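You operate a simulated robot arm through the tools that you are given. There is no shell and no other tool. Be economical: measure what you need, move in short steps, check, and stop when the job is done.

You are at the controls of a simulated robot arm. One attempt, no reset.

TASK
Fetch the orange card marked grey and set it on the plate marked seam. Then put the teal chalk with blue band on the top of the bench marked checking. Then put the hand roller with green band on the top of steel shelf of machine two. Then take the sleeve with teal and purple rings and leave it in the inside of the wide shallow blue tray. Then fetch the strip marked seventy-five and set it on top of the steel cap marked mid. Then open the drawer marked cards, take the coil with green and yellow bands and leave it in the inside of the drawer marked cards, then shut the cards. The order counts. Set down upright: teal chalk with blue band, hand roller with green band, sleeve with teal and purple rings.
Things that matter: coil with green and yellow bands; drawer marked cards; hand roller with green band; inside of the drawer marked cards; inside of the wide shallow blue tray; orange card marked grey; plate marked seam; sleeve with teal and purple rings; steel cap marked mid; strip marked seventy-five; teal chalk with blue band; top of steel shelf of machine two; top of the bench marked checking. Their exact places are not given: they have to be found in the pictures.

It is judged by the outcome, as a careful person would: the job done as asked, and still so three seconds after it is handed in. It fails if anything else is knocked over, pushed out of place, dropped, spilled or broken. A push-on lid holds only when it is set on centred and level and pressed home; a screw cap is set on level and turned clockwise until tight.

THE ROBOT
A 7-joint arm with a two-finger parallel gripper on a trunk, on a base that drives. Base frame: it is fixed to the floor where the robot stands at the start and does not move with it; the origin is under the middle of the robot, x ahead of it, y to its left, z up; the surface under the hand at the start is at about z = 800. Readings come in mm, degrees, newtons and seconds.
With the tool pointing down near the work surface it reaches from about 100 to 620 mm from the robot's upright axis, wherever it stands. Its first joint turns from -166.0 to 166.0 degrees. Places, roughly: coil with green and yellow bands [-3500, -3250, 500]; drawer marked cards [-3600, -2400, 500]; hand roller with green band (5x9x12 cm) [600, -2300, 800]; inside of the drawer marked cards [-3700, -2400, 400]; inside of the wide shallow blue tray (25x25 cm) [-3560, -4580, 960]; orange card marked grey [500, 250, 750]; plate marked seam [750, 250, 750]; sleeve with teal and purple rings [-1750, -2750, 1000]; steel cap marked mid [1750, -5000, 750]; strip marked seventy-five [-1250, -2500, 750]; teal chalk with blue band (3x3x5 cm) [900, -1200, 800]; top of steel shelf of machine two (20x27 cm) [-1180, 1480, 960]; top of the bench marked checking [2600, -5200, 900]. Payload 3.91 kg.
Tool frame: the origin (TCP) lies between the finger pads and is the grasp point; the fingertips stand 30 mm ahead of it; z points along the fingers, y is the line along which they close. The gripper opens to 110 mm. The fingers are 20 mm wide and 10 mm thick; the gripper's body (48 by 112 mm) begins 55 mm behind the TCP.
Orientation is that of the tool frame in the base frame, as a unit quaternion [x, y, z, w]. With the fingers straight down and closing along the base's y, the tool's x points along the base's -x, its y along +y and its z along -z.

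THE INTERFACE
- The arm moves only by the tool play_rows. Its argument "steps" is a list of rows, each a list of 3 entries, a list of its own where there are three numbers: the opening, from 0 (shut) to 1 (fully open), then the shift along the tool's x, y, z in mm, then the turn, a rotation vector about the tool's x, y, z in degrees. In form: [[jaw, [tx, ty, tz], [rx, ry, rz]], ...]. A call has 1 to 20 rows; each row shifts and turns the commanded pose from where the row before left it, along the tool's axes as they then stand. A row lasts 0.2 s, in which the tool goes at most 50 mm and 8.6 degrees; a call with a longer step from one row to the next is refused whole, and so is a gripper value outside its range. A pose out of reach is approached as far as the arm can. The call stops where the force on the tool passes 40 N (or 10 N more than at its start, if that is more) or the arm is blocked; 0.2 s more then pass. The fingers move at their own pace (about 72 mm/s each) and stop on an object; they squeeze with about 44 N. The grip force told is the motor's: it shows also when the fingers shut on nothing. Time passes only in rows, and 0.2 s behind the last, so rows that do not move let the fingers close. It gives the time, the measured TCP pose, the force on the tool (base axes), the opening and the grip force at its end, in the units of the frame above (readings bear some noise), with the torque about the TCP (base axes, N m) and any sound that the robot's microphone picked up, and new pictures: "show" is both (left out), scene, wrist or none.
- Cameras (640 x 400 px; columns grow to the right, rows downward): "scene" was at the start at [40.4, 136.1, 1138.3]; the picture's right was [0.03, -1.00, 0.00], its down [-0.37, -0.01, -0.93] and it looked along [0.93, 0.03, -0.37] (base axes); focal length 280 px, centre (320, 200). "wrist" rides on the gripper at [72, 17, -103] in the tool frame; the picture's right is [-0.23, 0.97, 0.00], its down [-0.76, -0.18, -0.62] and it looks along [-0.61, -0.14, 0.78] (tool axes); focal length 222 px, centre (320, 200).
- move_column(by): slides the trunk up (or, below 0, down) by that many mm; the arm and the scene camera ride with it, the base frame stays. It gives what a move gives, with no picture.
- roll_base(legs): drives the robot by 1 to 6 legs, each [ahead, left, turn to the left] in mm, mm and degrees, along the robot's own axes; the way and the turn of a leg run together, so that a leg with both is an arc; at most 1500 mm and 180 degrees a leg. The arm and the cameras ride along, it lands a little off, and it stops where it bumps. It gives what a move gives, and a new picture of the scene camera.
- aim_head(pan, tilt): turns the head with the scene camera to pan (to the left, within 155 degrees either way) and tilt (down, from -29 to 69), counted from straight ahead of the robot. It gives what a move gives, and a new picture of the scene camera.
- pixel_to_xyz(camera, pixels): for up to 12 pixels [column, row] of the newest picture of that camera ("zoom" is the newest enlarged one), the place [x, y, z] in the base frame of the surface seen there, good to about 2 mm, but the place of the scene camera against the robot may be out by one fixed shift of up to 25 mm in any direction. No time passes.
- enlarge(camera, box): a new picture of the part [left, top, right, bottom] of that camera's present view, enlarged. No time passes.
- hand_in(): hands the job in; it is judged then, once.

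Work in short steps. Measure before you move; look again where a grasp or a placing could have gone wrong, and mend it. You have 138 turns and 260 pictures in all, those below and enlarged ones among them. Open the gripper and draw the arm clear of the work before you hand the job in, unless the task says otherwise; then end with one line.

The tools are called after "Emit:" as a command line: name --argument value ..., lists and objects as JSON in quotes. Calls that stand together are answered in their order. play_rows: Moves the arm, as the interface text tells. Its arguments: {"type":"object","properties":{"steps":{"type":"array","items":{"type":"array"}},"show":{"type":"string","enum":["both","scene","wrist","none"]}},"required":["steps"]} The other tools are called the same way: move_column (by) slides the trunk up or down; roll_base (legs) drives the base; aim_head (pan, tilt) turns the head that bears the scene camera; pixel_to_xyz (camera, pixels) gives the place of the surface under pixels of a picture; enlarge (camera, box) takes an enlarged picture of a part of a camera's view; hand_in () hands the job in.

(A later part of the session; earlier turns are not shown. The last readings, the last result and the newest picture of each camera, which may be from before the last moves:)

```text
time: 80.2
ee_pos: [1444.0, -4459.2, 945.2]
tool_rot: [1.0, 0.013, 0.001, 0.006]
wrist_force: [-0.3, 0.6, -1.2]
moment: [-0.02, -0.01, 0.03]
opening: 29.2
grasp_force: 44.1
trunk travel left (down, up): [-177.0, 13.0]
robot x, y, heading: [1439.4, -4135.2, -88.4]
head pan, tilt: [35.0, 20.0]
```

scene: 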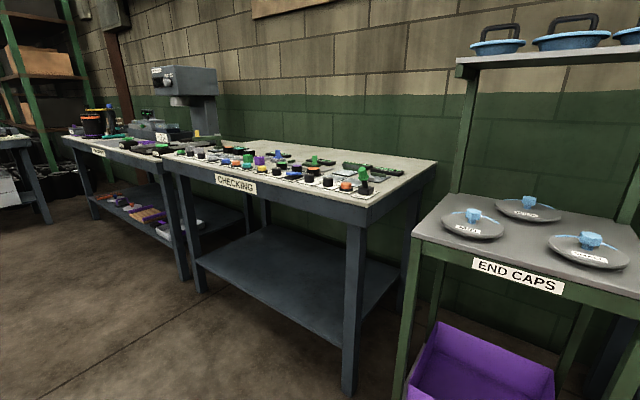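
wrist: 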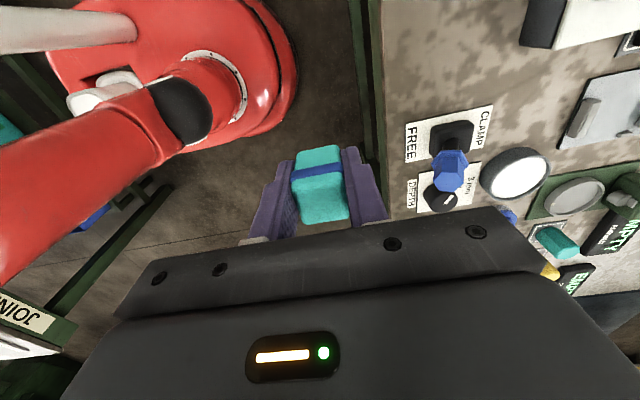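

Nice; the end caps are steel caps marked, MID among them. I enlarge both the caps and the bench top for free space.

Emit:
enlarge --camera "scene" --box '[430, 180, 640, 290]'

Emit:
pixel_to_xyz --camera "scene" --pixels '[[473, 228], [528, 213], [588, 255], [365, 205], [432, 160], [163, 158], [300, 150], [390, 180], [340, 152], [420, 235]]'

Emit:
enlarge --camera "scene" --box '[160, 130, 440, 220]'

```text
3.05 times, centred on (535, 235) of scene
```

zoom: 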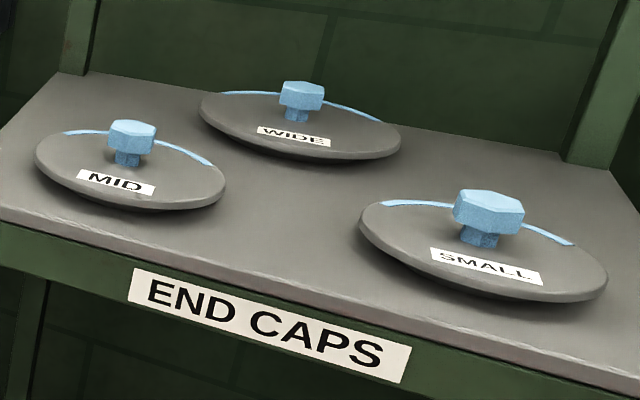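

```text
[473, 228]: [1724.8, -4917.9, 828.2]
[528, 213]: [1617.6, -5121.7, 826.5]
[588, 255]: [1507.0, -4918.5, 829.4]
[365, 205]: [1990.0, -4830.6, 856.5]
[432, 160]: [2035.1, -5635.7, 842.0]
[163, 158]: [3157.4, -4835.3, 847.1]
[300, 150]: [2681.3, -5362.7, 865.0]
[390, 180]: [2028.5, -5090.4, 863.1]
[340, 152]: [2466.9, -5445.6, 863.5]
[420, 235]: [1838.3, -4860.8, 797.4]
```

```text
2.29 times, centred on (300, 175) of scene
```

zoom: 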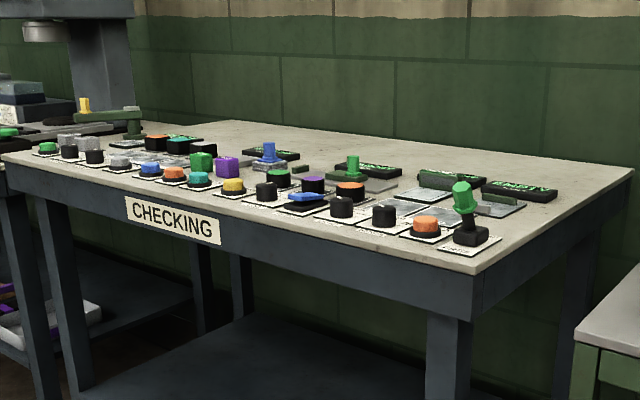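

Measure candidate free spots on the bench near its right end.

Emit:
pixel_to_xyz --camera "zoom" --pixels '[[545, 230], [560, 205], [590, 205], [480, 262], [470, 240], [500, 238], [463, 188], [510, 210], [548, 195], [430, 222], [400, 150], [330, 150]]'

```text
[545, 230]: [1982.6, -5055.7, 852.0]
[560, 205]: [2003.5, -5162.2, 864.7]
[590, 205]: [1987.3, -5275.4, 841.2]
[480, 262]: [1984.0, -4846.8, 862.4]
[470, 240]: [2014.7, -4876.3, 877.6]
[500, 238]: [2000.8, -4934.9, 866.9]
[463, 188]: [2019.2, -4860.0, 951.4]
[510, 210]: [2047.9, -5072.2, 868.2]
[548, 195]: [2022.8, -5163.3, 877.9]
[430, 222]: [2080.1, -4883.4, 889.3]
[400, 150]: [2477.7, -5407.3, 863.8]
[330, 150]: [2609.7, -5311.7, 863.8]
```

Bench top z≈862, clutter occupies the front strip; free behind. I raise the arm 60, drive to x≈2500, then look down.

Emit:
play_rows --steps '[[0.1, [0, 0, -40], [0, 0, 0]], [0.1, [0, 0, -40], [0, 0, 0]], [0.1, [0, 0, 0], [0, 0, 0]]]' --show "none"

Emit:
roll_base --legs '[[0, 0, -1.6], [0, 1060, 0], [300, 0, 0]]'

Emit:
aim_head --pan 0 --tilt 35

```text
time: 81.0
ee_pos: [1442.0, -4460.0, 977.4]
tool_rot: [1.0, 0.013, 0.0, 0.007]
wrist_force: [-0.9, -0.4, 0.1]
moment: [-0.02, -0.01, 0.03]
opening: 29.1
grasp_force: 44.1
out of reach, approached as far as the arm can: row 1, 2
trunk travel left (down, up): [-177.0, 13.0]
robot x, y, heading: [1441.5, -4136.9, -88.4]
head pan, tilt: [35.0, 20.0]
```

```text
time: 88.5
ee_pos: [2498.6, -4765.6, 977.3]
tool_rot: [1.0, -0.007, 0.0, 0.008]
wrist_force: [0.2, 0.0, -0.7]
moment: [0.0, -0.01, -0.01]
opening: 29.1
grasp_force: 43.9
trunk travel left (down, up): [-177.0, 13.0]
robot x, y, heading: [2511.4, -4444.3, -90.7]
head pan, tilt: [35.0, 20.0]
```

scene: 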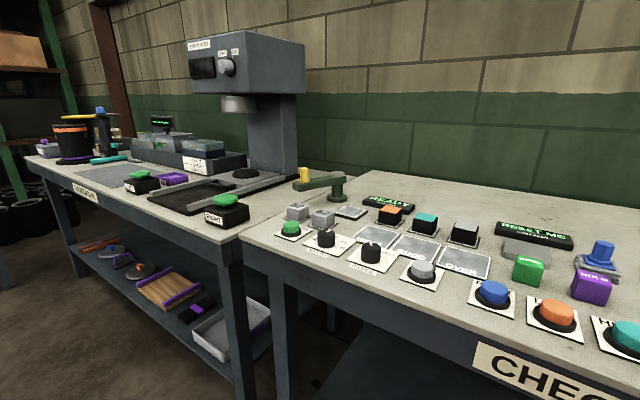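

```text
time: 89.5
ee_pos: [2499.2, -4765.5, 976.8]
tool_rot: [1.0, -0.006, 0.001, 0.008]
wrist_force: [0.3, -1.1, -0.7]
moment: [0.01, 0.03, 0.04]
opening: 29.2
grasp_force: 44.7
trunk travel left (down, up): [-177.0, 13.0]
robot x, y, heading: [2507.7, -4442.3, -90.5]
head pan, tilt: [0.0, 35.0]
```

scene: 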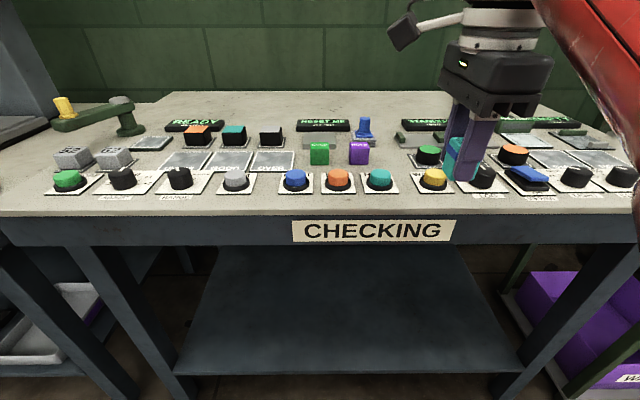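

There is a gap around pixel (392,155) between the purple block and the green knob. Measure it.

Emit:
enlarge --camera "scene" --box '[280, 100, 480, 220]'

Emit:
pixel_to_xyz --camera "scene" --pixels '[[390, 155], [390, 170], [369, 164], [412, 163], [380, 186], [402, 185], [416, 188], [395, 140], [376, 137], [395, 148], [265, 185], [208, 185]]'

Emit:
move_column --by 12

```text
3.20 times, centred on (380, 160) of scene
```

zoom: 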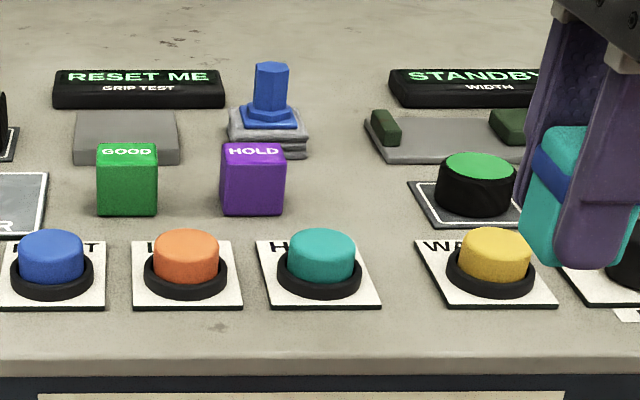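

```text
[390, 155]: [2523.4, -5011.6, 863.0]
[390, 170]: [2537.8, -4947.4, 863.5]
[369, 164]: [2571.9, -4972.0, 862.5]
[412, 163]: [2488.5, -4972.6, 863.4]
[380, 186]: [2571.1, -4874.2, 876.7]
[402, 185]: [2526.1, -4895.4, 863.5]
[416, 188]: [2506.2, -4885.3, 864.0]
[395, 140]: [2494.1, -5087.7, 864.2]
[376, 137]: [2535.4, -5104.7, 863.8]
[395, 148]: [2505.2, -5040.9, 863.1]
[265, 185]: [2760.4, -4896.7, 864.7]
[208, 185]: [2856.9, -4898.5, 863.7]
```

```text
time: 90.1
ee_pos: [2499.9, -4767.3, 989.7]
tool_rot: [1.0, -0.006, 0.0, 0.008]
wrist_force: [-0.1, -0.4, -1.1]
moment: [0.03, 0.01, 0.01]
opening: 29.3
grasp_force: 43.9
trunk travel left (down, up): [-189.0, 1.0]
robot x, y, heading: [2509.6, -4442.8, -90.6]
head pan, tilt: [0.0, 35.0]
```

Gap centre about scene (2530,−4990), true ≈(2552,−4984). Move above at full height and check with the wrist.

Emit:
play_rows --steps '[[0.1, [10, 43, 0], [0, 0, 0]], [0.1, [10, 43, 0], [0, 0, 0]], [0.1, [10, 43, 0], [0, 0, 0]], [0.1, [11, 44, 0], [0, 0, 0]], [0.1, [11, 44, 0], [0, 0, 0]], [0.1, [0, 0, 0], [0, 0, 0]]]'

```text
time: 91.5
ee_pos: [2543.5, -4949.7, 960.5]
tool_rot: [1.0, -0.006, 0.0, 0.009]
wrist_force: [0.8, 0.1, -1.0]
moment: [-0.02, 0.01, -0.02]
opening: 29.1
grasp_force: 43.7
out of reach, approached as far as the arm can: row 2, 3, 4, 5
trunk travel left (down, up): [-189.0, 1.0]
robot x, y, heading: [2508.8, -4439.5, -90.6]
head pan, tilt: [0.0, 35.0]
```

scene: 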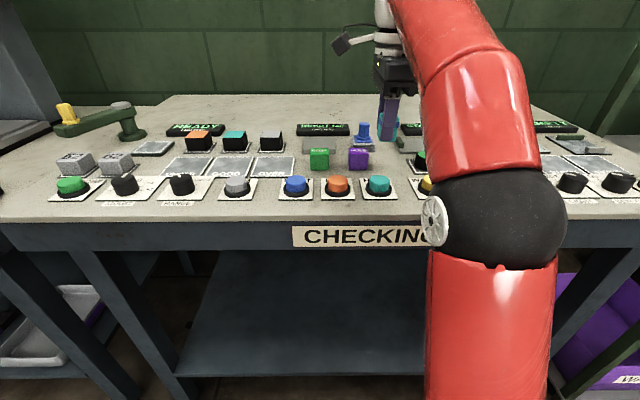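
wrist: 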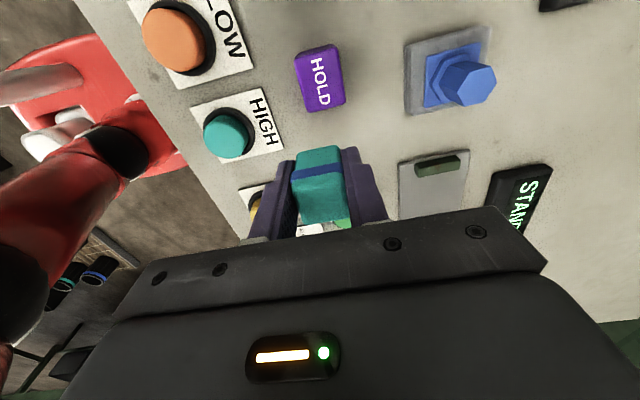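

The high reach is limited. Measure the surroundings from the wrist, and roll 80 ahead for reach.

Emit:
pixel_to_xyz --camera "wrist" --pixels '[[312, 110], [345, 105], [285, 150], [400, 165], [398, 215], [350, 130], [345, 220], [265, 185], [300, 230]]'

Emit:
roll_base --legs '[[80, 0, 0.6]]'

```text
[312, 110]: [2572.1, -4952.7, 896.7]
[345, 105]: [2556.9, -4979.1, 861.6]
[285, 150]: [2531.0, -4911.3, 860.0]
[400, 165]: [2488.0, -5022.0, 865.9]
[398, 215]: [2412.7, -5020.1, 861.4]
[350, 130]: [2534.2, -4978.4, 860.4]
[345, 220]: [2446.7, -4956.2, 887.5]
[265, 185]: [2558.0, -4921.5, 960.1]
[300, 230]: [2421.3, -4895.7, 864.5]
```

```text
time: 92.5
ee_pos: [2549.4, -5029.4, 959.9]
tool_rot: [1.0, 0.0, 0.001, 0.009]
wrist_force: [0.7, -0.4, -0.1]
moment: [-0.03, 0.05, -0.02]
opening: 29.0
grasp_force: 44.1
trunk travel left (down, up): [-189.0, 1.0]
robot x, y, heading: [2509.1, -4521.1, -90.1]
head pan, tilt: [0.0, 35.0]
```

scene: 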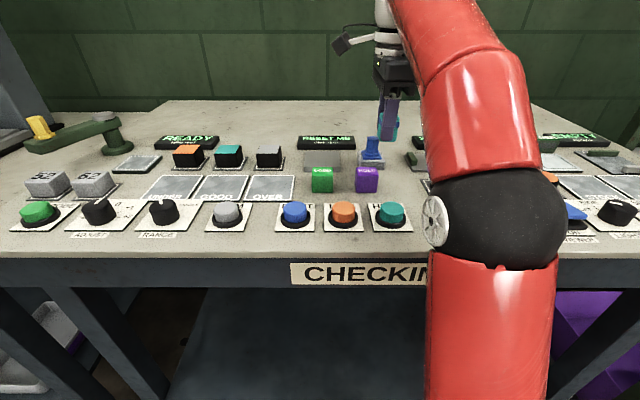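

Free spot by wrist: x 2488–2568 around y −4970. Move to (2527,−4970) and down to ~z 920, then check.

Emit:
play_rows --steps '[[0.1, [-11, -30, 0], [0, 0, 0]], [0.1, [-11, -29, 0], [0, 0, 0]], [0.1, [0, 0, 0], [0, 0, 0]]]' --show "wrist"

```text
time: 93.3
ee_pos: [2528.0, -4967.5, 959.4]
tool_rot: [1.0, 0.0, 0.001, 0.008]
wrist_force: [0.0, -0.1, -0.8]
moment: [-0.01, 0.01, 0.0]
opening: 29.3
grasp_force: 43.8
trunk travel left (down, up): [-189.0, 1.0]
robot x, y, heading: [2506.4, -4520.1, -90.1]
head pan, tilt: [0.0, 35.0]
```

wrist: 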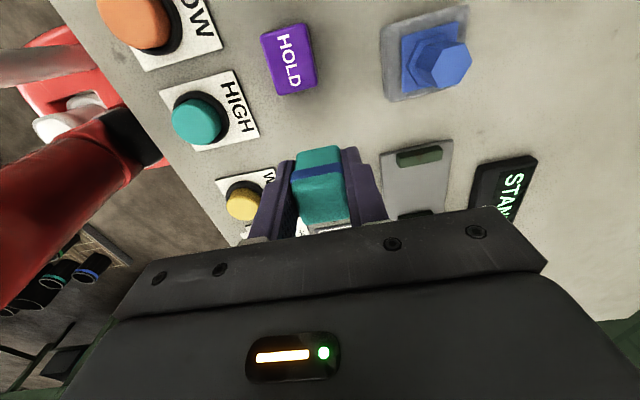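

Position fits. Descend toward z≈898.

Emit:
play_rows --steps '[[0.1, [0, 0, 30], [0, 0, 0]], [0.1, [0, 0, 25], [0, 0, 0]], [0.1, [0, 0, 5], [0, 0, 0]], [0.1, [0, 0, 0], [0, 0, 0]]]' --show "wrist"

```text
time: 94.3
ee_pos: [2527.6, -4969.6, 898.1]
tool_rot: [1.0, 0.0, 0.001, 0.009]
wrist_force: [0.6, 0.0, -0.2]
moment: [-0.01, 0.01, 0.03]
opening: 29.1
grasp_force: 43.7
trunk travel left (down, up): [-189.0, 1.0]
robot x, y, heading: [2511.9, -4519.9, -90.0]
head pan, tilt: [0.0, 35.0]
```

wrist: 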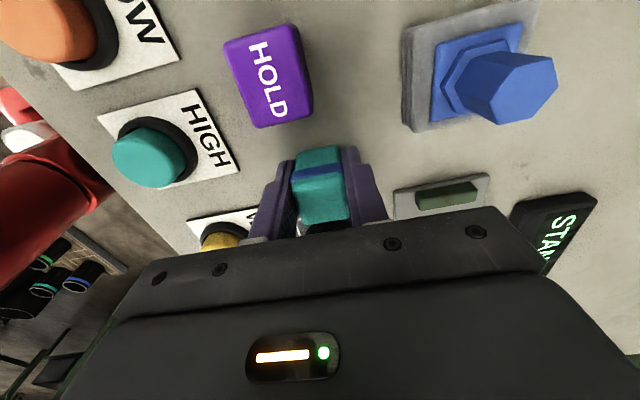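

Lower in small steps until contact.

Emit:
play_rows --steps '[[0.1, [0, 0, 2], [0, 0, 0]], [0.1, [0, 0, 0.5], [0, 0, 0]], [0.1, [0, 0, 0], [0, 0, 0]]]' --show "none"

```text
time: 95.2
ee_pos: [2527.6, -4970.8, 895.6]
tool_rot: [1.0, -0.001, 0.001, 0.009]
wrist_force: [0.6, -0.4, -0.2]
moment: [-0.04, -0.01, -0.02]
opening: 29.4
grasp_force: 43.7
trunk travel left (down, up): [-189.0, 1.0]
robot x, y, heading: [2512.9, -4522.7, -89.8]
head pan, tilt: [0.0, 35.0]
```

Emit:
play_rows --steps '[[0.1, [0, 0, 1.5], [0, 0, 0]], [0.1, [0, 0, 0], [0, 0, 0]]]' --show "none"

```text
time: 95.8
ee_pos: [2528.8, -4969.6, 895.6]
tool_rot: [1.0, -0.002, 0.0, 0.01]
wrist_force: [-1.5, -4.3, 16.6]
moment: [0.11, 0.13, 0.02]
opening: 29.0
grasp_force: 44.1
trunk travel left (down, up): [-189.0, 1.0]
robot x, y, heading: [2508.5, -4519.3, -89.8]
head pan, tilt: [0.0, 35.0]
```

Contact. Open to ~60 mm and rise.

Emit:
play_rows --steps '[[0.55, [0, 0, -0.5], [0, 0, 0]], [0.55, [0, 0, 0], [0, 0, 0]], [0.55, [0, 0, -20], [0, 0, 0]], [0.55, [0, 0, -40], [0, 0, 0]], [0.55, [0, -20, -20], [0, 0, 0]], [0.55, [0, -45, 0], [0, 0, 0]], [0.55, [0, -45, 0], [0, 0, 0]], [0.55, [0, -45, 0], [0, 0, 0]], [0.55, [0, 0, 0], [0, 0, 0]]]'

```text
time: 97.8
ee_pos: [2525.2, -4816.1, 972.9]
tool_rot: [1.0, 0.0, 0.001, 0.009]
wrist_force: [-0.1, 0.1, 0.3]
moment: [-0.01, -0.02, 0.0]
opening: 60.5
grasp_force: 0.1
trunk travel left (down, up): [-189.0, 1.0]
robot x, y, heading: [2510.4, -4517.1, -90.0]
head pan, tilt: [0.0, 35.0]
```

scene: 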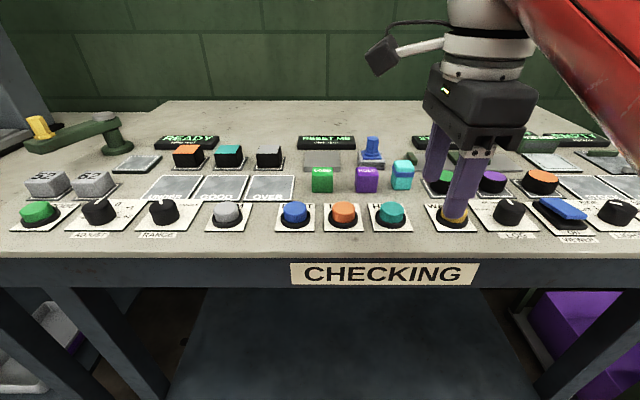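
wrist: 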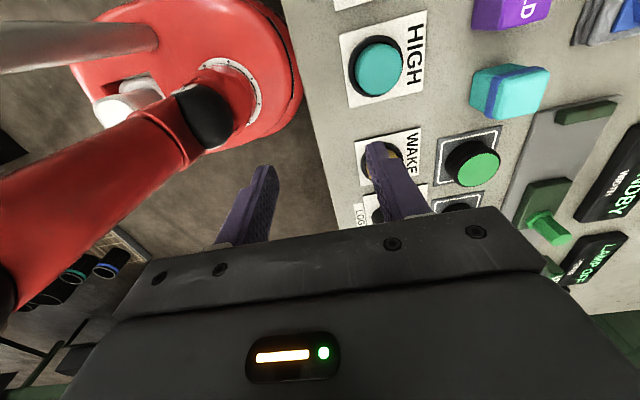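

Chalk stands upright on the bench. Now back off and return along the aisle to the SHEETS table.

Emit:
roll_base --legs '[[-300, 0, 0], [0, -1500, 0], [0, -1080, 0]]'

```text
time: 112.0
ee_pos: [-59.3, -4518.8, 972.5]
tool_rot: [1.0, -0.006, 0.001, 0.008]
wrist_force: [-0.5, -0.3, -0.7]
moment: [0.0, 0.03, -0.03]
opening: 60.6
grasp_force: 0.0
trunk travel left (down, up): [-189.0, 1.0]
robot x, y, heading: [-72.1, -4222.3, -90.4]
head pan, tilt: [0.0, 35.0]
```

scene: 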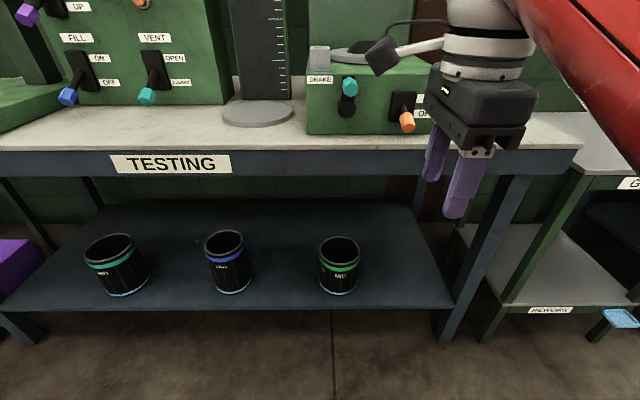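

Back up along the aisle to y≈−2290, turn left to face the SHEETS table, and look.

Emit:
roll_base --legs '[[-1500, 0, 0], [-430, 0, 0], [0, 0, 90]]'

Emit:
aim_head --pan 0 --tilt 30

```text
time: 125.4
ee_pos: [201.8, -2277.2, 972.6]
tool_rot: [0.709, 0.705, 0.007, 0.005]
wrist_force: [0.5, -0.1, -0.2]
moment: [0.0, -0.04, -0.01]
opening: 60.4
grasp_force: 0.1
trunk travel left (down, up): [-189.0, 1.0]
robot x, y, heading: [-95.3, -2290.1, -0.3]
head pan, tilt: [0.0, 35.0]
```

scene: 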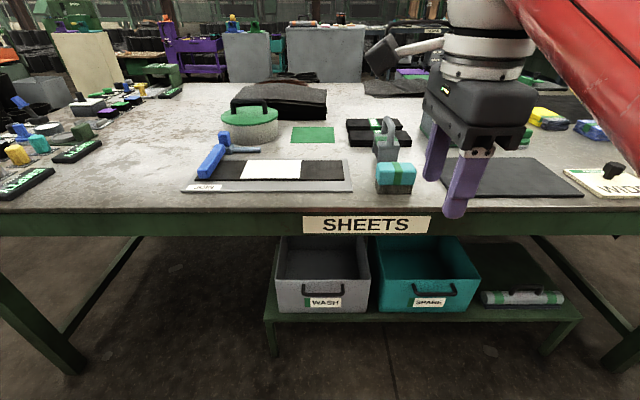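

```text
time: 126.1
ee_pos: [202.2, -2278.1, 972.0]
tool_rot: [0.709, 0.706, 0.007, 0.006]
wrist_force: [0.3, -0.1, -0.4]
moment: [0.01, 0.0, 0.01]
opening: 60.4
grasp_force: 0.0
trunk travel left (down, up): [-189.0, 1.0]
robot x, y, heading: [-97.2, -2294.2, -0.3]
head pan, tilt: [0.0, 30.0]
```

scene: 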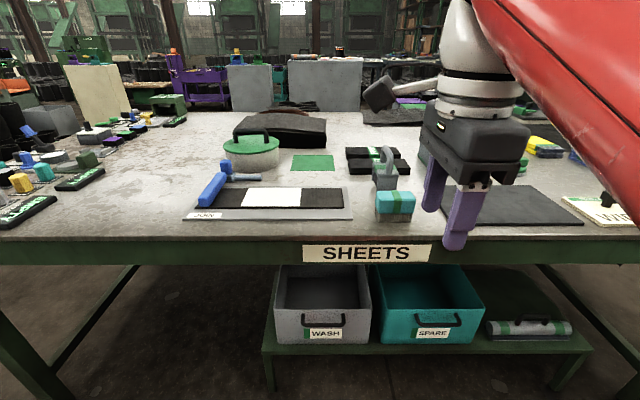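

Enlarge and measure the grey handled item (385,170), teal brush (395,205) and blue tool (212,185).

Emit:
enlarge --camera "scene" --box '[330, 130, 450, 230]'

Emit:
pixel_to_xyz --camera "scene" --pixels '[[385, 150], [386, 178], [395, 210], [398, 193], [212, 190], [385, 186], [372, 180], [400, 180], [360, 165]]'

```text
4.00 times, centred on (390, 180) of scene
```

zoom: 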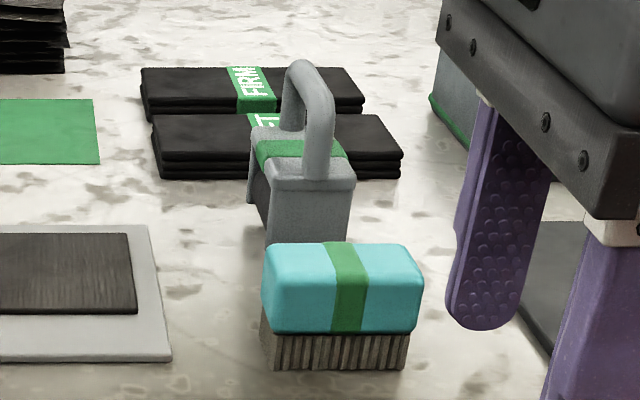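

```text
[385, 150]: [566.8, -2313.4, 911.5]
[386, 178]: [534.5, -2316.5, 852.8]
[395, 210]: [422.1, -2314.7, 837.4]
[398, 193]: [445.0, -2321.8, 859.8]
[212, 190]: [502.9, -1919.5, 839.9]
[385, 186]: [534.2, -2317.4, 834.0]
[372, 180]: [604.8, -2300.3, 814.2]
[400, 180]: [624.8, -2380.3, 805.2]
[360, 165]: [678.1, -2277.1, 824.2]
```

The hand roller (grey housing, green band, arch handle) is at about (565,−2315), handle top z≈915. I turn the tool back to close along y and roll 180 ahead, lining up in y.

Emit:
roll_base --legs '[[180, 0, 0]]'

Emit:
play_rows --steps '[[0.55, [0, 0, 0], [0, 0, -8.2]], [0.55, [0, 0, 0], [0, 0, -8.2]], [0.55, [0, 0, 0], [0, 0, -8.2]], [0.55, [0, 0, 0], [0, 0, -8.2]], [0.55, [0, 0, 0], [0, 0, -8.2]], [0.55, [0, 0, 0], [0, 0, -8.2]], [0.55, [0, 0, 0], [0, 0, -8.2]], [0.55, [0, 0, 0], [0, 0, -8.2]], [0.55, [0, 0, 0], [0, 0, -8.2]], [0.55, [0, 0, 0], [0, 0, -8.2]], [0.55, [0, 0, 0], [0, 0, -8.2]], [0.55, [-20, -10, 0], [0, 0, 0]], [0.55, [-30, -10, 0], [0, 0, 0]], [0.55, [0, 0, 0], [0, 0, 0]]]' --show "both"

```text
time: 127.6
ee_pos: [384.9, -2279.2, 971.6]
tool_rot: [0.71, 0.704, 0.007, 0.007]
wrist_force: [-0.1, 0.4, 0.3]
moment: [0.01, 0.0, -0.02]
opening: 60.7
grasp_force: 0.1
trunk travel left (down, up): [-189.0, 1.0]
robot x, y, heading: [88.5, -2290.6, -0.3]
head pan, tilt: [0.0, 30.0]
```

scene: 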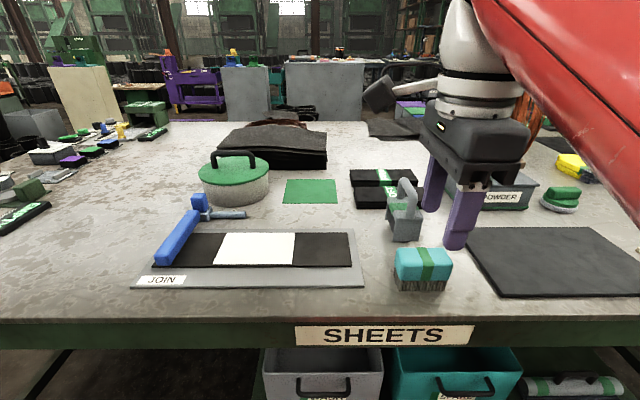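

```text
time: 130.6
ee_pos: [433.7, -2301.8, 972.3]
tool_rot: [0.002, 1.0, 0.001, 0.009]
wrist_force: [-0.2, 0.8, 0.6]
moment: [-0.02, 0.01, -0.01]
opening: 60.5
grasp_force: 0.1
trunk travel left (down, up): [-189.0, 1.0]
robot x, y, heading: [86.6, -2293.1, -0.1]
head pan, tilt: [0.0, 30.0]
```

scene: 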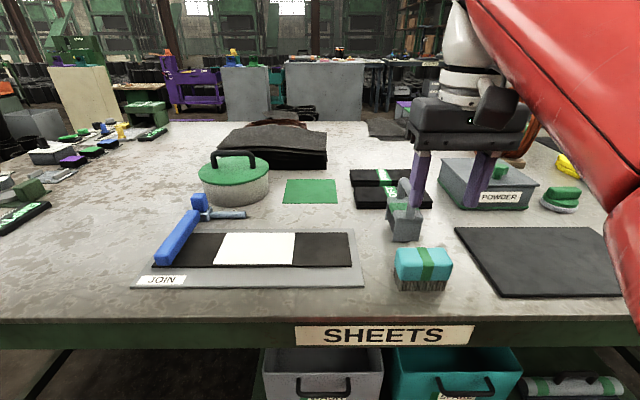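
wrist: 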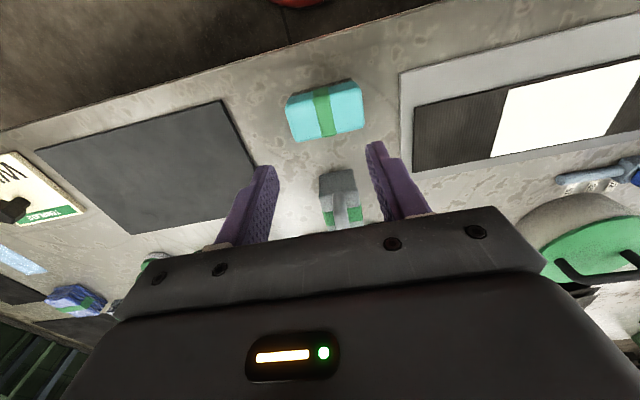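

Measure the roller more precisely from both cameras.

Emit:
enlarge --camera "scene" --box '[365, 165, 445, 250]'

Emit:
pixel_to_xyz --camera "wrist" --pixels '[[320, 178], [353, 172], [323, 200], [358, 200], [340, 188], [343, 205], [345, 222], [330, 220], [358, 215]]'

Emit:
pixel_to_xyz --camera "scene" --pixels '[[403, 182], [407, 200], [388, 215], [421, 215], [388, 236], [420, 238], [404, 225], [393, 207], [386, 206]]'

```text
4.71 times, centred on (405, 208) of scene
```

zoom: 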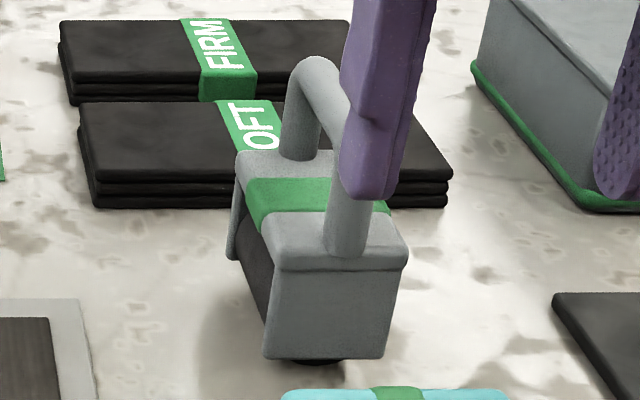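

```text
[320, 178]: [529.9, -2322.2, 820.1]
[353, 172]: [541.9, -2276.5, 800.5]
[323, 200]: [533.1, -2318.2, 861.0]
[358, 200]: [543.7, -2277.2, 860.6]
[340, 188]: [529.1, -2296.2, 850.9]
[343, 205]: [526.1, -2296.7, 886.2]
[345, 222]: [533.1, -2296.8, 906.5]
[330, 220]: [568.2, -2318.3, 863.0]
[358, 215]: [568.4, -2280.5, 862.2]
```

```text
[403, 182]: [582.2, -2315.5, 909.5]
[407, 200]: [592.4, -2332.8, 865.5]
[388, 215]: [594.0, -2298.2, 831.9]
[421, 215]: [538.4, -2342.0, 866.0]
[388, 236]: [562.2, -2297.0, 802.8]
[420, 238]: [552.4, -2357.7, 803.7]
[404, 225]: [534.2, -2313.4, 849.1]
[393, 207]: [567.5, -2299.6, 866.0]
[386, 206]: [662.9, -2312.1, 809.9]
```

Before grasping I test how high the arm can go pointing down here (needed for the shelf at ~960).

Emit:
play_rows --steps '[[0.55, [0, 0, -40], [0, 0, 0]], [0.55, [0, 0, -40], [0, 0, 0]], [0.55, [0, 0, 0], [0, 0, 0]]]' --show "none"

```text
time: 131.4
ee_pos: [433.6, -2300.8, 993.0]
tool_rot: [0.003, 1.0, 0.001, 0.01]
wrist_force: [0.3, 0.8, 1.0]
moment: [0.0, -0.05, 0.02]
opening: 60.5
grasp_force: 0.1
out of reach, approached as far as the arm can: row 1, 2
trunk travel left (down, up): [-189.0, 1.0]
robot x, y, heading: [87.2, -2291.0, -0.2]
head pan, tilt: [0.0, 30.0]
```

Max ≈993 pointing down, too low for a handle grip on a 960 shelf. I test a 45° forward tilt and how high that goes.

Emit:
play_rows --steps '[[0.55, [0, 0, 0], [0, -7.5, 0]], [0.55, [0, 0, 0], [0, -7.5, 0]], [0.55, [0, 0, 0], [0, -7.5, 0]], [0.55, [0, 0, 0], [0, -7.5, 0]], [0.55, [0, 0, 0], [0, -7.5, 0]], [0.55, [0, 0, 0], [0, -7.5, 0]], [0.55, [35, 0, -35], [0, 0, 0]], [0.55, [35, 0, -35], [0, 0, 0]], [0.55, [35, 0, -35], [0, 0, 0]], [0.55, [0, 0, 0], [0, 0, 0]]]' --show "both"

```text
time: 133.6
ee_pos: [285.4, -2300.4, 989.5]
tool_rot: [0.003, 0.92, -0.001, 0.391]
wrist_force: [0.5, 0.4, 0.0]
moment: [0.01, 0.01, -0.01]
opening: 60.5
grasp_force: 0.0
trunk travel left (down, up): [-189.0, 1.0]
robot x, y, heading: [91.2, -2290.4, -0.5]
head pan, tilt: [0.0, 30.0]
```

scene: 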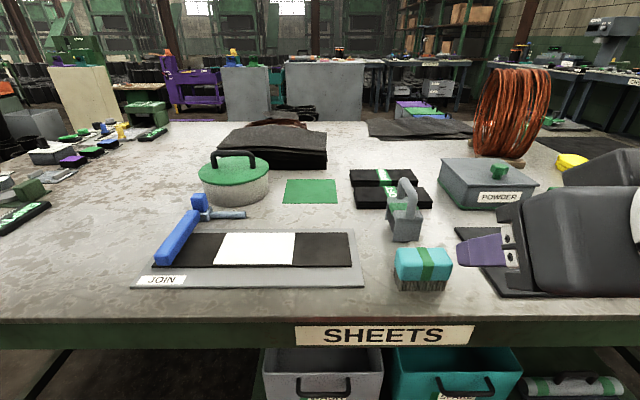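
wrist: 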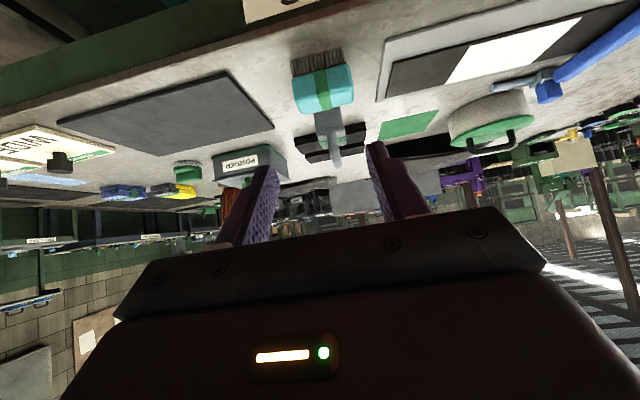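

Tool tilted 46°. Up is (−x,−z) in the tool frame, forward is (−x,+z). Test going forward 100 and up.

Emit:
play_rows --steps '[[0.55, [-35, 0, 35], [0, 0, 0]], [0.55, [-35, 0, 35], [0, 0, 0]], [0.55, [-35, 0, -35], [0, 0, 0]], [0.55, [-35, 0, -35], [0, 0, 0]], [0.55, [-35, 0, -35], [0, 0, 0]], [0.55, [-35, 0, -35], [0, 0, 0]], [0.55, [0, 0, 0], [0, 0, 0]]]' --show "none"

```text
time: 135.2
ee_pos: [381.3, -2299.3, 1189.7]
tool_rot: [0.003, 0.921, 0.0, 0.39]
wrist_force: [0.6, -0.2, -0.6]
moment: [-0.03, -0.04, -0.02]
opening: 60.4
grasp_force: 0.0
trunk travel left (down, up): [-189.0, 1.0]
robot x, y, heading: [83.6, -2289.1, -0.5]
head pan, tilt: [0.0, 30.0]
```

With tilt the arm reaches 1190, so I'll grip the handle bar at a 45° tilt. Refine the handle geometry first.

Emit:
enlarge --camera "scene" --box '[365, 165, 445, 250]'

Emit:
pixel_to_xyz --camera "zoom" --pixels '[[300, 148], [345, 240], [245, 160], [340, 255], [300, 70], [315, 65], [340, 100], [350, 130], [350, 180], [330, 82]]'

```text
4.71 times, centred on (405, 208) of scene
```

zoom: 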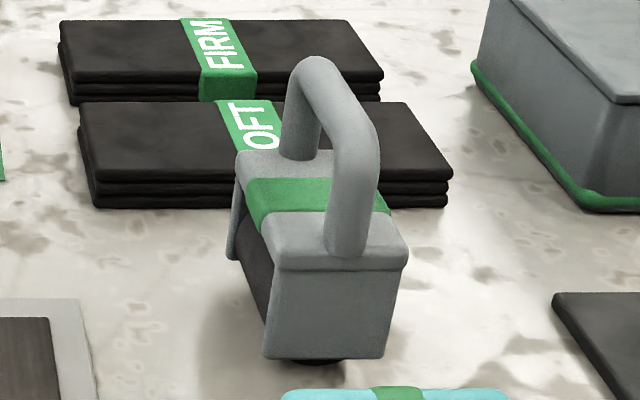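

```text
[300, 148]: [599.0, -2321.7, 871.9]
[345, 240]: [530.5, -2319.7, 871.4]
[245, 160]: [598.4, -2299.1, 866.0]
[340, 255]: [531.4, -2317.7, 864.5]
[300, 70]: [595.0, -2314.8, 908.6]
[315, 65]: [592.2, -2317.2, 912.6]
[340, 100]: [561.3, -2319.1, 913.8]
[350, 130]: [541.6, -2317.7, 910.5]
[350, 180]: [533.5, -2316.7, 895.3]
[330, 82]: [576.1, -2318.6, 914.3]
```

Handle bar centre ≈(565,−2297,904). Go to a pre-grasp 110 mm back along the tool axis.

Emit:
play_rows --steps '[[0.55, [15.6, 0, 44], [0, 0, 0]], [0.55, [15.6, 0, 44], [0, 0, 0]], [0.55, [15.6, 1, 44], [0, 0, 0]], [0.55, [15.6, 1, 44], [0, 0, 0]], [0.55, [15.6, 0, 44], [0, 0, 0]], [0.55, [0, 0, 0], [0, 0, 0]]]'

```text
time: 136.6
ee_pos: [482.6, -2300.6, 981.0]
tool_rot: [0.003, 0.92, -0.001, 0.392]
wrist_force: [1.3, 0.1, 0.6]
moment: [0.0, -0.01, 0.02]
opening: 60.4
grasp_force: 0.1
trunk travel left (down, up): [-189.0, 1.0]
robot x, y, heading: [87.9, -2297.2, 0.0]
head pan, tilt: [0.0, 30.0]
```

scene: 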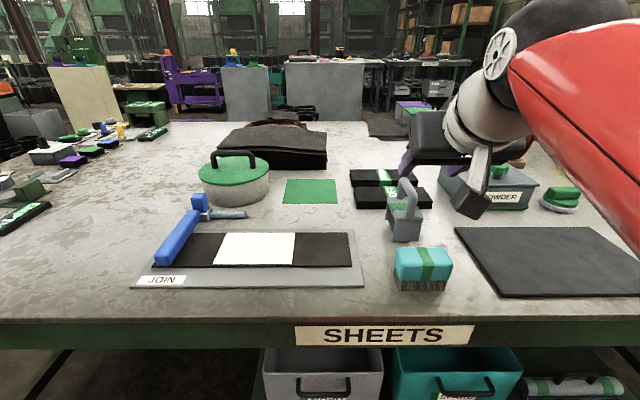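
wrist: 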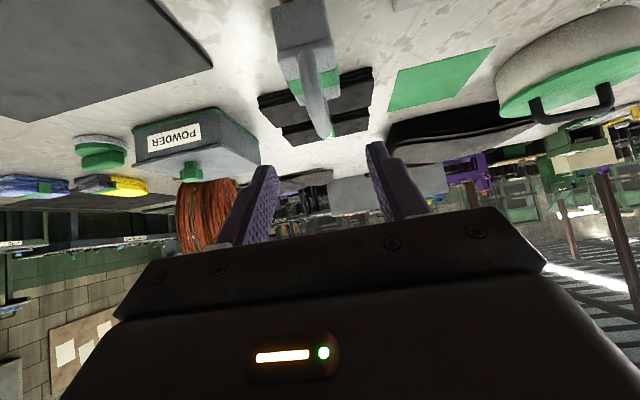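

Measure the handle bar from the wrist.

Emit:
pixel_to_xyz --camera "wrist" --pixels '[[317, 90], [322, 120], [312, 70], [325, 132], [302, 95], [332, 92]]'

```text
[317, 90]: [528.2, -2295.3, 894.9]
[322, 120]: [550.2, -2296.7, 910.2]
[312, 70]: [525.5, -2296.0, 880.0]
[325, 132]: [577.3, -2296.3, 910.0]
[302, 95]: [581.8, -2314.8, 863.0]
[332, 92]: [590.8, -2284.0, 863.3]
```

Bar at y −2296, z≈903 centre, x≈562. Advance 111 along tool z with 4 mm y correction, then close.

Emit:
play_rows --steps '[[0.55, [0, 4, 40], [0, 0, 0]], [0.55, [0, 0, 40], [0, 0, 0]], [0.55, [1, 0, 31], [0, 0, 0]], [0.55, [0, 0, 0], [0, 0, 0]], [0.05, [0, 0, 0], [0, 0, 0]], [0.05, [0, 0, 0], [0, 0, 0]], [0.05, [0, 0, 0], [0, 0, 0]]]'

```text
time: 138.2
ee_pos: [562.9, -2295.0, 901.1]
tool_rot: [0.003, 0.92, 0.0, 0.393]
wrist_force: [1.5, -0.3, -0.1]
moment: [0.03, -0.16, 0.0]
opening: 15.5
grasp_force: 44.0
trunk travel left (down, up): [-189.0, 1.0]
robot x, y, heading: [88.6, -2294.8, -0.5]
head pan, tilt: [0.0, 30.0]
```

scene: 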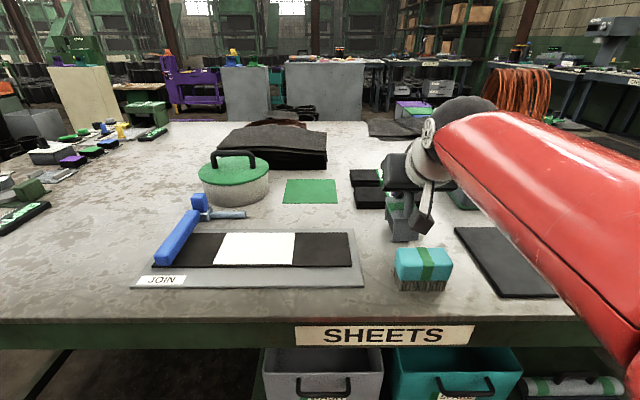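
wrist: 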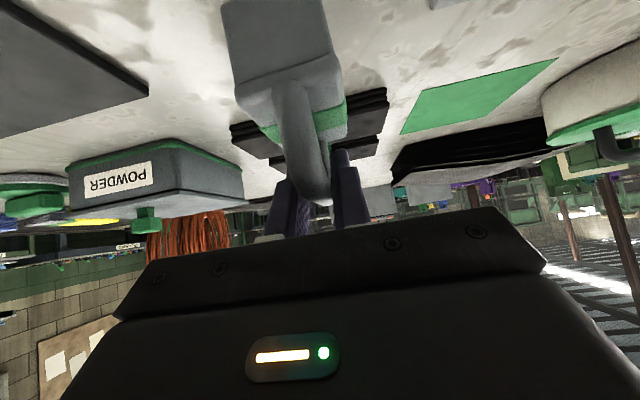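

Gripped. Lift 160 straight up, then pull back 180.

Emit:
play_rows --steps '[[0.05, [-14.4, 0, -13.9], [0, 0, 0]], [0.05, [-28.8, 0, -27.8], [0, 0, 0]], [0.05, [-28.8, 0, -27.8], [0, 0, 0]], [0.05, [-28.8, 0, -27.8], [0, 0, 0]], [0.05, [-14.4, 0, -13.9], [0, 0, 0]], [0.05, [31, 0, -32], [0, 0, 0]], [0.05, [31, 0, -32], [0, 0, 0]], [0.05, [31, 0, -32], [0, 0, 0]], [0.05, [31, 0, -32], [0, 0, 0]], [0.05, [0, 0, 0], [0, 0, 0]]]'

```text
time: 140.4
ee_pos: [388.0, -2295.4, 1062.5]
tool_rot: [0.002, 0.921, 0.0, 0.39]
wrist_force: [-1.0, 0.2, -2.1]
moment: [-0.01, 0.05, 0.02]
opening: 15.4
grasp_force: 43.9
trunk travel left (down, up): [-189.0, 1.0]
robot x, y, heading: [90.9, -2292.9, -0.4]
head pan, tilt: [0.0, 30.0]
```

scene: 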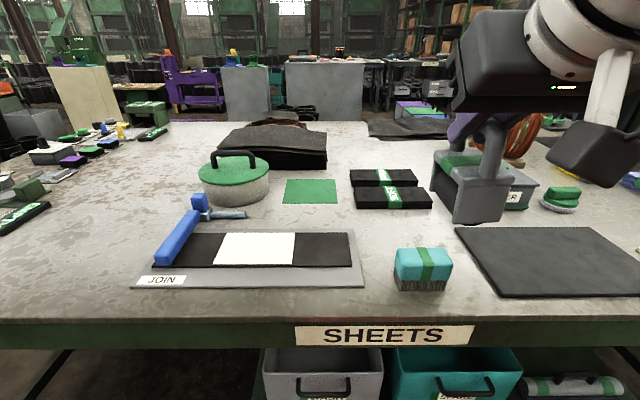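
wrist: 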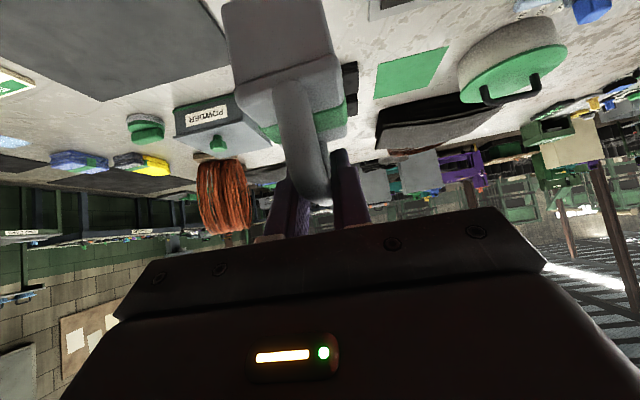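

Held level. Back off, turn to face +y and drive up the aisle toward machine two.

Emit:
roll_base --legs '[[-300, 0, 0], [0, 0, 90.4], [1500, 0, 0], [1000, 0, 0]]'

Emit:
aim_head --pan 50 --tilt 15

```text
time: 157.9
ee_pos: [-169.7, 474.4, 1063.1]
tool_rot: [-0.639, 0.663, 0.271, 0.28]
wrist_force: [-0.5, -0.4, -2.8]
moment: [-0.03, 0.03, -0.01]
opening: 15.4
grasp_force: 43.8
trunk travel left (down, up): [-189.0, 1.0]
robot x, y, heading: [-181.6, 172.7, 87.9]
head pan, tilt: [0.0, 30.0]
```

scene: 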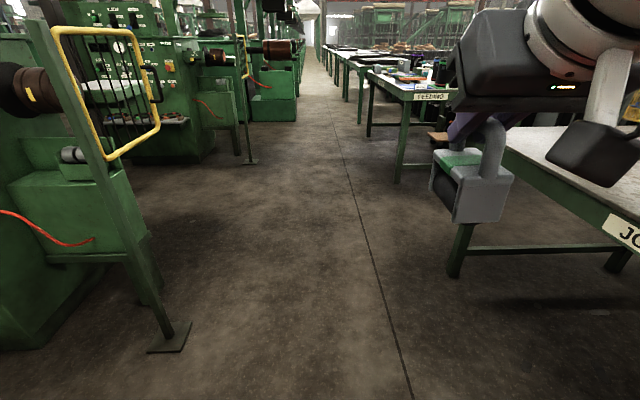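

```text
time: 159.1
ee_pos: [-170.1, 473.7, 1061.5]
tool_rot: [-0.638, 0.664, 0.271, 0.282]
wrist_force: [0.1, 0.7, -2.5]
moment: [-0.03, 0.01, -0.02]
opening: 15.4
grasp_force: 44.0
trunk travel left (down, up): [-189.0, 1.0]
robot x, y, heading: [-179.3, 169.3, 88.0]
head pan, tilt: [50.0, 15.0]
```

scene: 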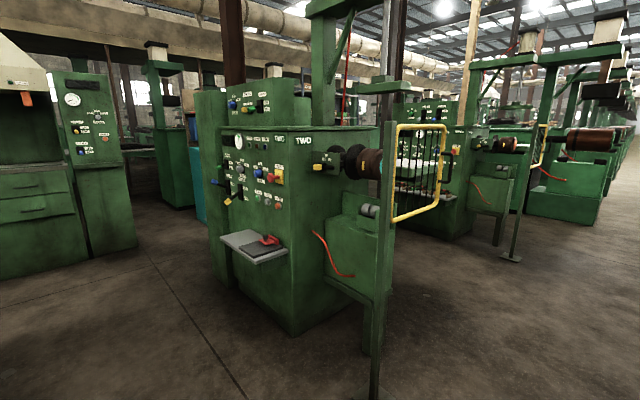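

The steel shelf with a red item at (252,245) on machine TWO; measure and enlarge.

Emit:
enlarge --camera "scene" --box '[200, 130, 400, 280]'

Emit:
pixel_to_xyz --camera "scene" --pixels '[[252, 245], [222, 238], [256, 262], [286, 250], [252, 230], [268, 240], [230, 240], [292, 330], [380, 300], [345, 235]]'

```text
2.67 times, centred on (300, 205) of scene
```

zoom: 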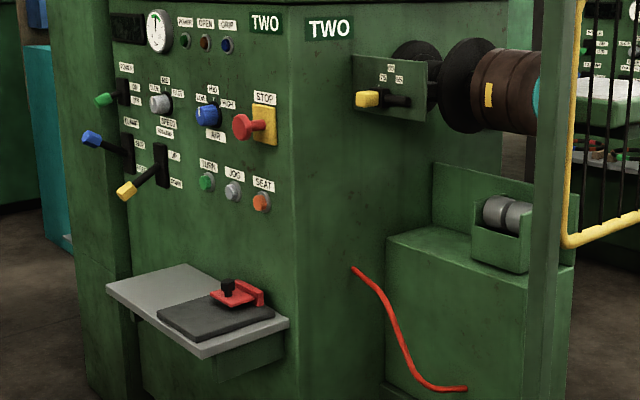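

```text
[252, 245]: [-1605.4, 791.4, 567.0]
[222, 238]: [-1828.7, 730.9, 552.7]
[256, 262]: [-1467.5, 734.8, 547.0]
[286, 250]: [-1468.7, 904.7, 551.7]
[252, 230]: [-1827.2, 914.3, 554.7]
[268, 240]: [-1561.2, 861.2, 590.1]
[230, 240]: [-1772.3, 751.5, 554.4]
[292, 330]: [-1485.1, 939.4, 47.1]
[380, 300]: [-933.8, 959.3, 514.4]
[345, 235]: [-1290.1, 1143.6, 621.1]
```

That low shelf (z 550) is not it; the target at z≈960 is on the north side. Drive ahead to y≈1450 and look left.

Emit:
roll_base --legs '[[1300, 0, 2]]'

Emit:
aim_head --pan 90 --tilt 20

```text
time: 165.7
ee_pos: [-131.0, 1780.0, 1061.8]
tool_rot: [-0.642, 0.659, 0.273, 0.28]
wrist_force: [0.4, 0.5, -3.6]
moment: [0.01, -0.01, 0.03]
opening: 15.0
grasp_force: 43.9
trunk travel left (down, up): [-189.0, 1.0]
robot x, y, heading: [-142.2, 1481.3, 88.7]
head pan, tilt: [50.0, 15.0]
```

scene: 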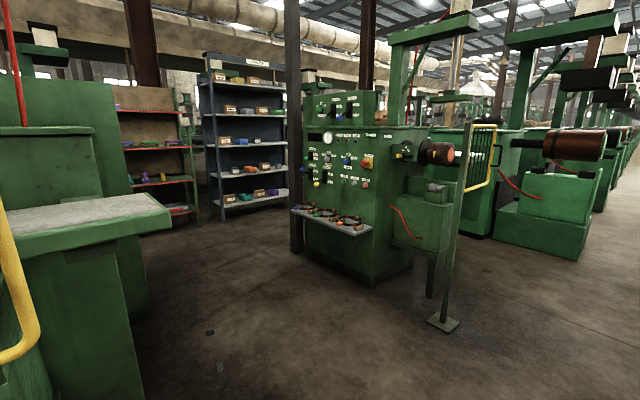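

```text
time: 166.8
ee_pos: [-131.0, 1780.6, 1063.7]
tool_rot: [-0.643, 0.659, 0.273, 0.279]
wrist_force: [0.3, 0.2, -3.0]
moment: [-0.01, 0.03, 0.01]
opening: 15.2
grasp_force: 43.9
trunk travel left (down, up): [-189.0, 1.0]
robot x, y, heading: [-135.7, 1478.1, 88.5]
head pan, tilt: [90.0, 20.0]
```

scene: 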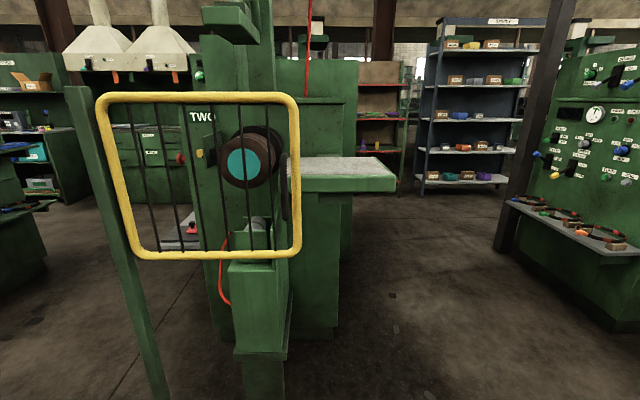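

Steel shelf visible at (345,172). Measure shelf corners and surrounding machine parts.

Emit:
pixel_to_xyz --camera "scene" --pixels '[[295, 186], [392, 178], [375, 160], [308, 160], [340, 172], [340, 185], [290, 210], [250, 160], [262, 300], [160, 395], [298, 120], [360, 168]]'

Emit:
enlarge --camera "scene" --box '[220, 100, 420, 230]'

```text
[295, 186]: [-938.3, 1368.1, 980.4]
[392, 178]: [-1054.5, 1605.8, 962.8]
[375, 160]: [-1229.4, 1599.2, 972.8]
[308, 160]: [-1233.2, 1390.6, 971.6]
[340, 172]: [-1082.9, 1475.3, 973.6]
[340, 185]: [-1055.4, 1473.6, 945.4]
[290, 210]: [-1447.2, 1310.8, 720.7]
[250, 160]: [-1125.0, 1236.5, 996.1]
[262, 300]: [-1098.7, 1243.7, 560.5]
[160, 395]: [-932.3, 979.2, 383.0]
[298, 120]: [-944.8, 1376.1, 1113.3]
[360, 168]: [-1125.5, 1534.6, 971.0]
```

```text
3.08 times, centred on (320, 165) of scene
```

zoom: 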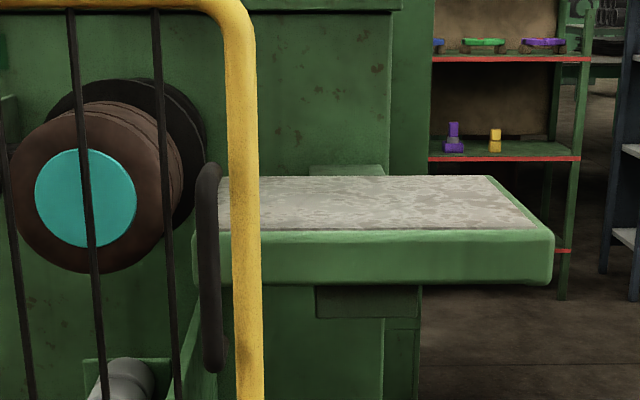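

Shelf top: x −1233…−1055, y ~1350…1600, z≈970. Raise arm 70, turn to face −x, shift right to y≈1570 and go ahead to x≈−600.

Emit:
play_rows --steps '[[0.05, [-25.2, 0, -24.3], [0, 0, 0]], [0.05, [-25.2, 0, -24.3], [0, 0, 0]], [0.05, [0, 0, 0], [0, 0, 0]]]' --show "none"

Emit:
roll_base --legs '[[0, 0, 91.4], [0, -95, 0], [440, 0, 0]]'

Emit:
aim_head --pan 5 --tilt 22

```text
time: 167.6
ee_pos: [-129.3, 1780.4, 1134.6]
tool_rot: [-0.643, 0.659, 0.274, 0.28]
wrist_force: [0.0, 0.4, -2.2]
moment: [-0.03, -0.03, 0.04]
opening: 15.7
grasp_force: 43.8
trunk travel left (down, up): [-189.0, 1.0]
robot x, y, heading: [-143.0, 1483.1, 88.4]
head pan, tilt: [90.0, 20.0]
```

```text
time: 174.9
ee_pos: [-880.4, 1559.9, 1133.8]
tool_rot: [0.92, 0.014, -0.391, 0.007]
wrist_force: [-0.5, 0.3, -2.0]
moment: [-0.04, -0.03, 0.02]
opening: 15.5
grasp_force: 43.4
trunk travel left (down, up): [-189.0, 1.0]
robot x, y, heading: [-581.0, 1566.8, -178.5]
head pan, tilt: [90.0, 20.0]
```

scene: 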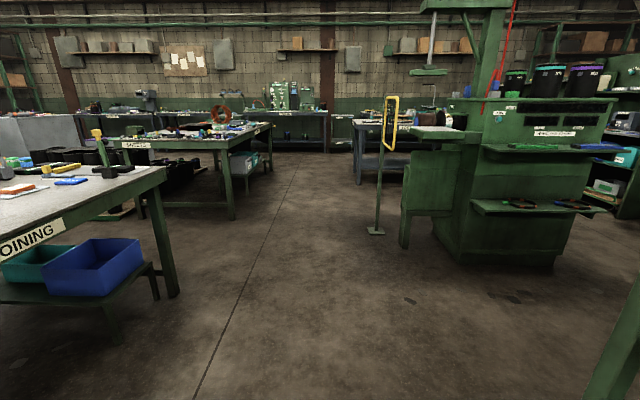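

```text
time: 176.5
ee_pos: [-880.6, 1559.9, 1134.9]
tool_rot: [0.92, 0.015, -0.391, 0.007]
wrist_force: [-1.1, 0.4, -2.4]
moment: [0.03, -0.03, 0.0]
opening: 15.6
grasp_force: 43.9
trunk travel left (down, up): [-189.0, 1.0]
robot x, y, heading: [-577.3, 1568.0, -178.5]
head pan, tilt: [5.0, 22.0]
```

scene: 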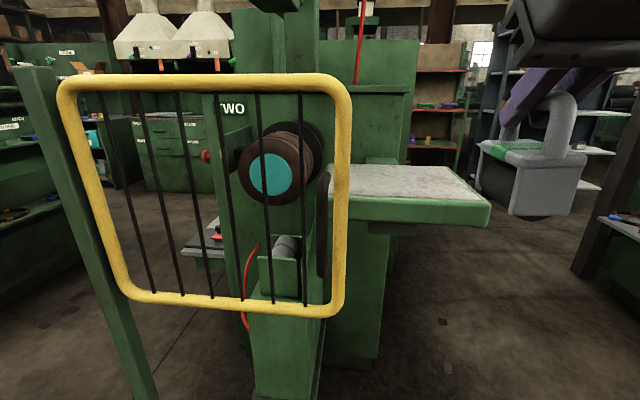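

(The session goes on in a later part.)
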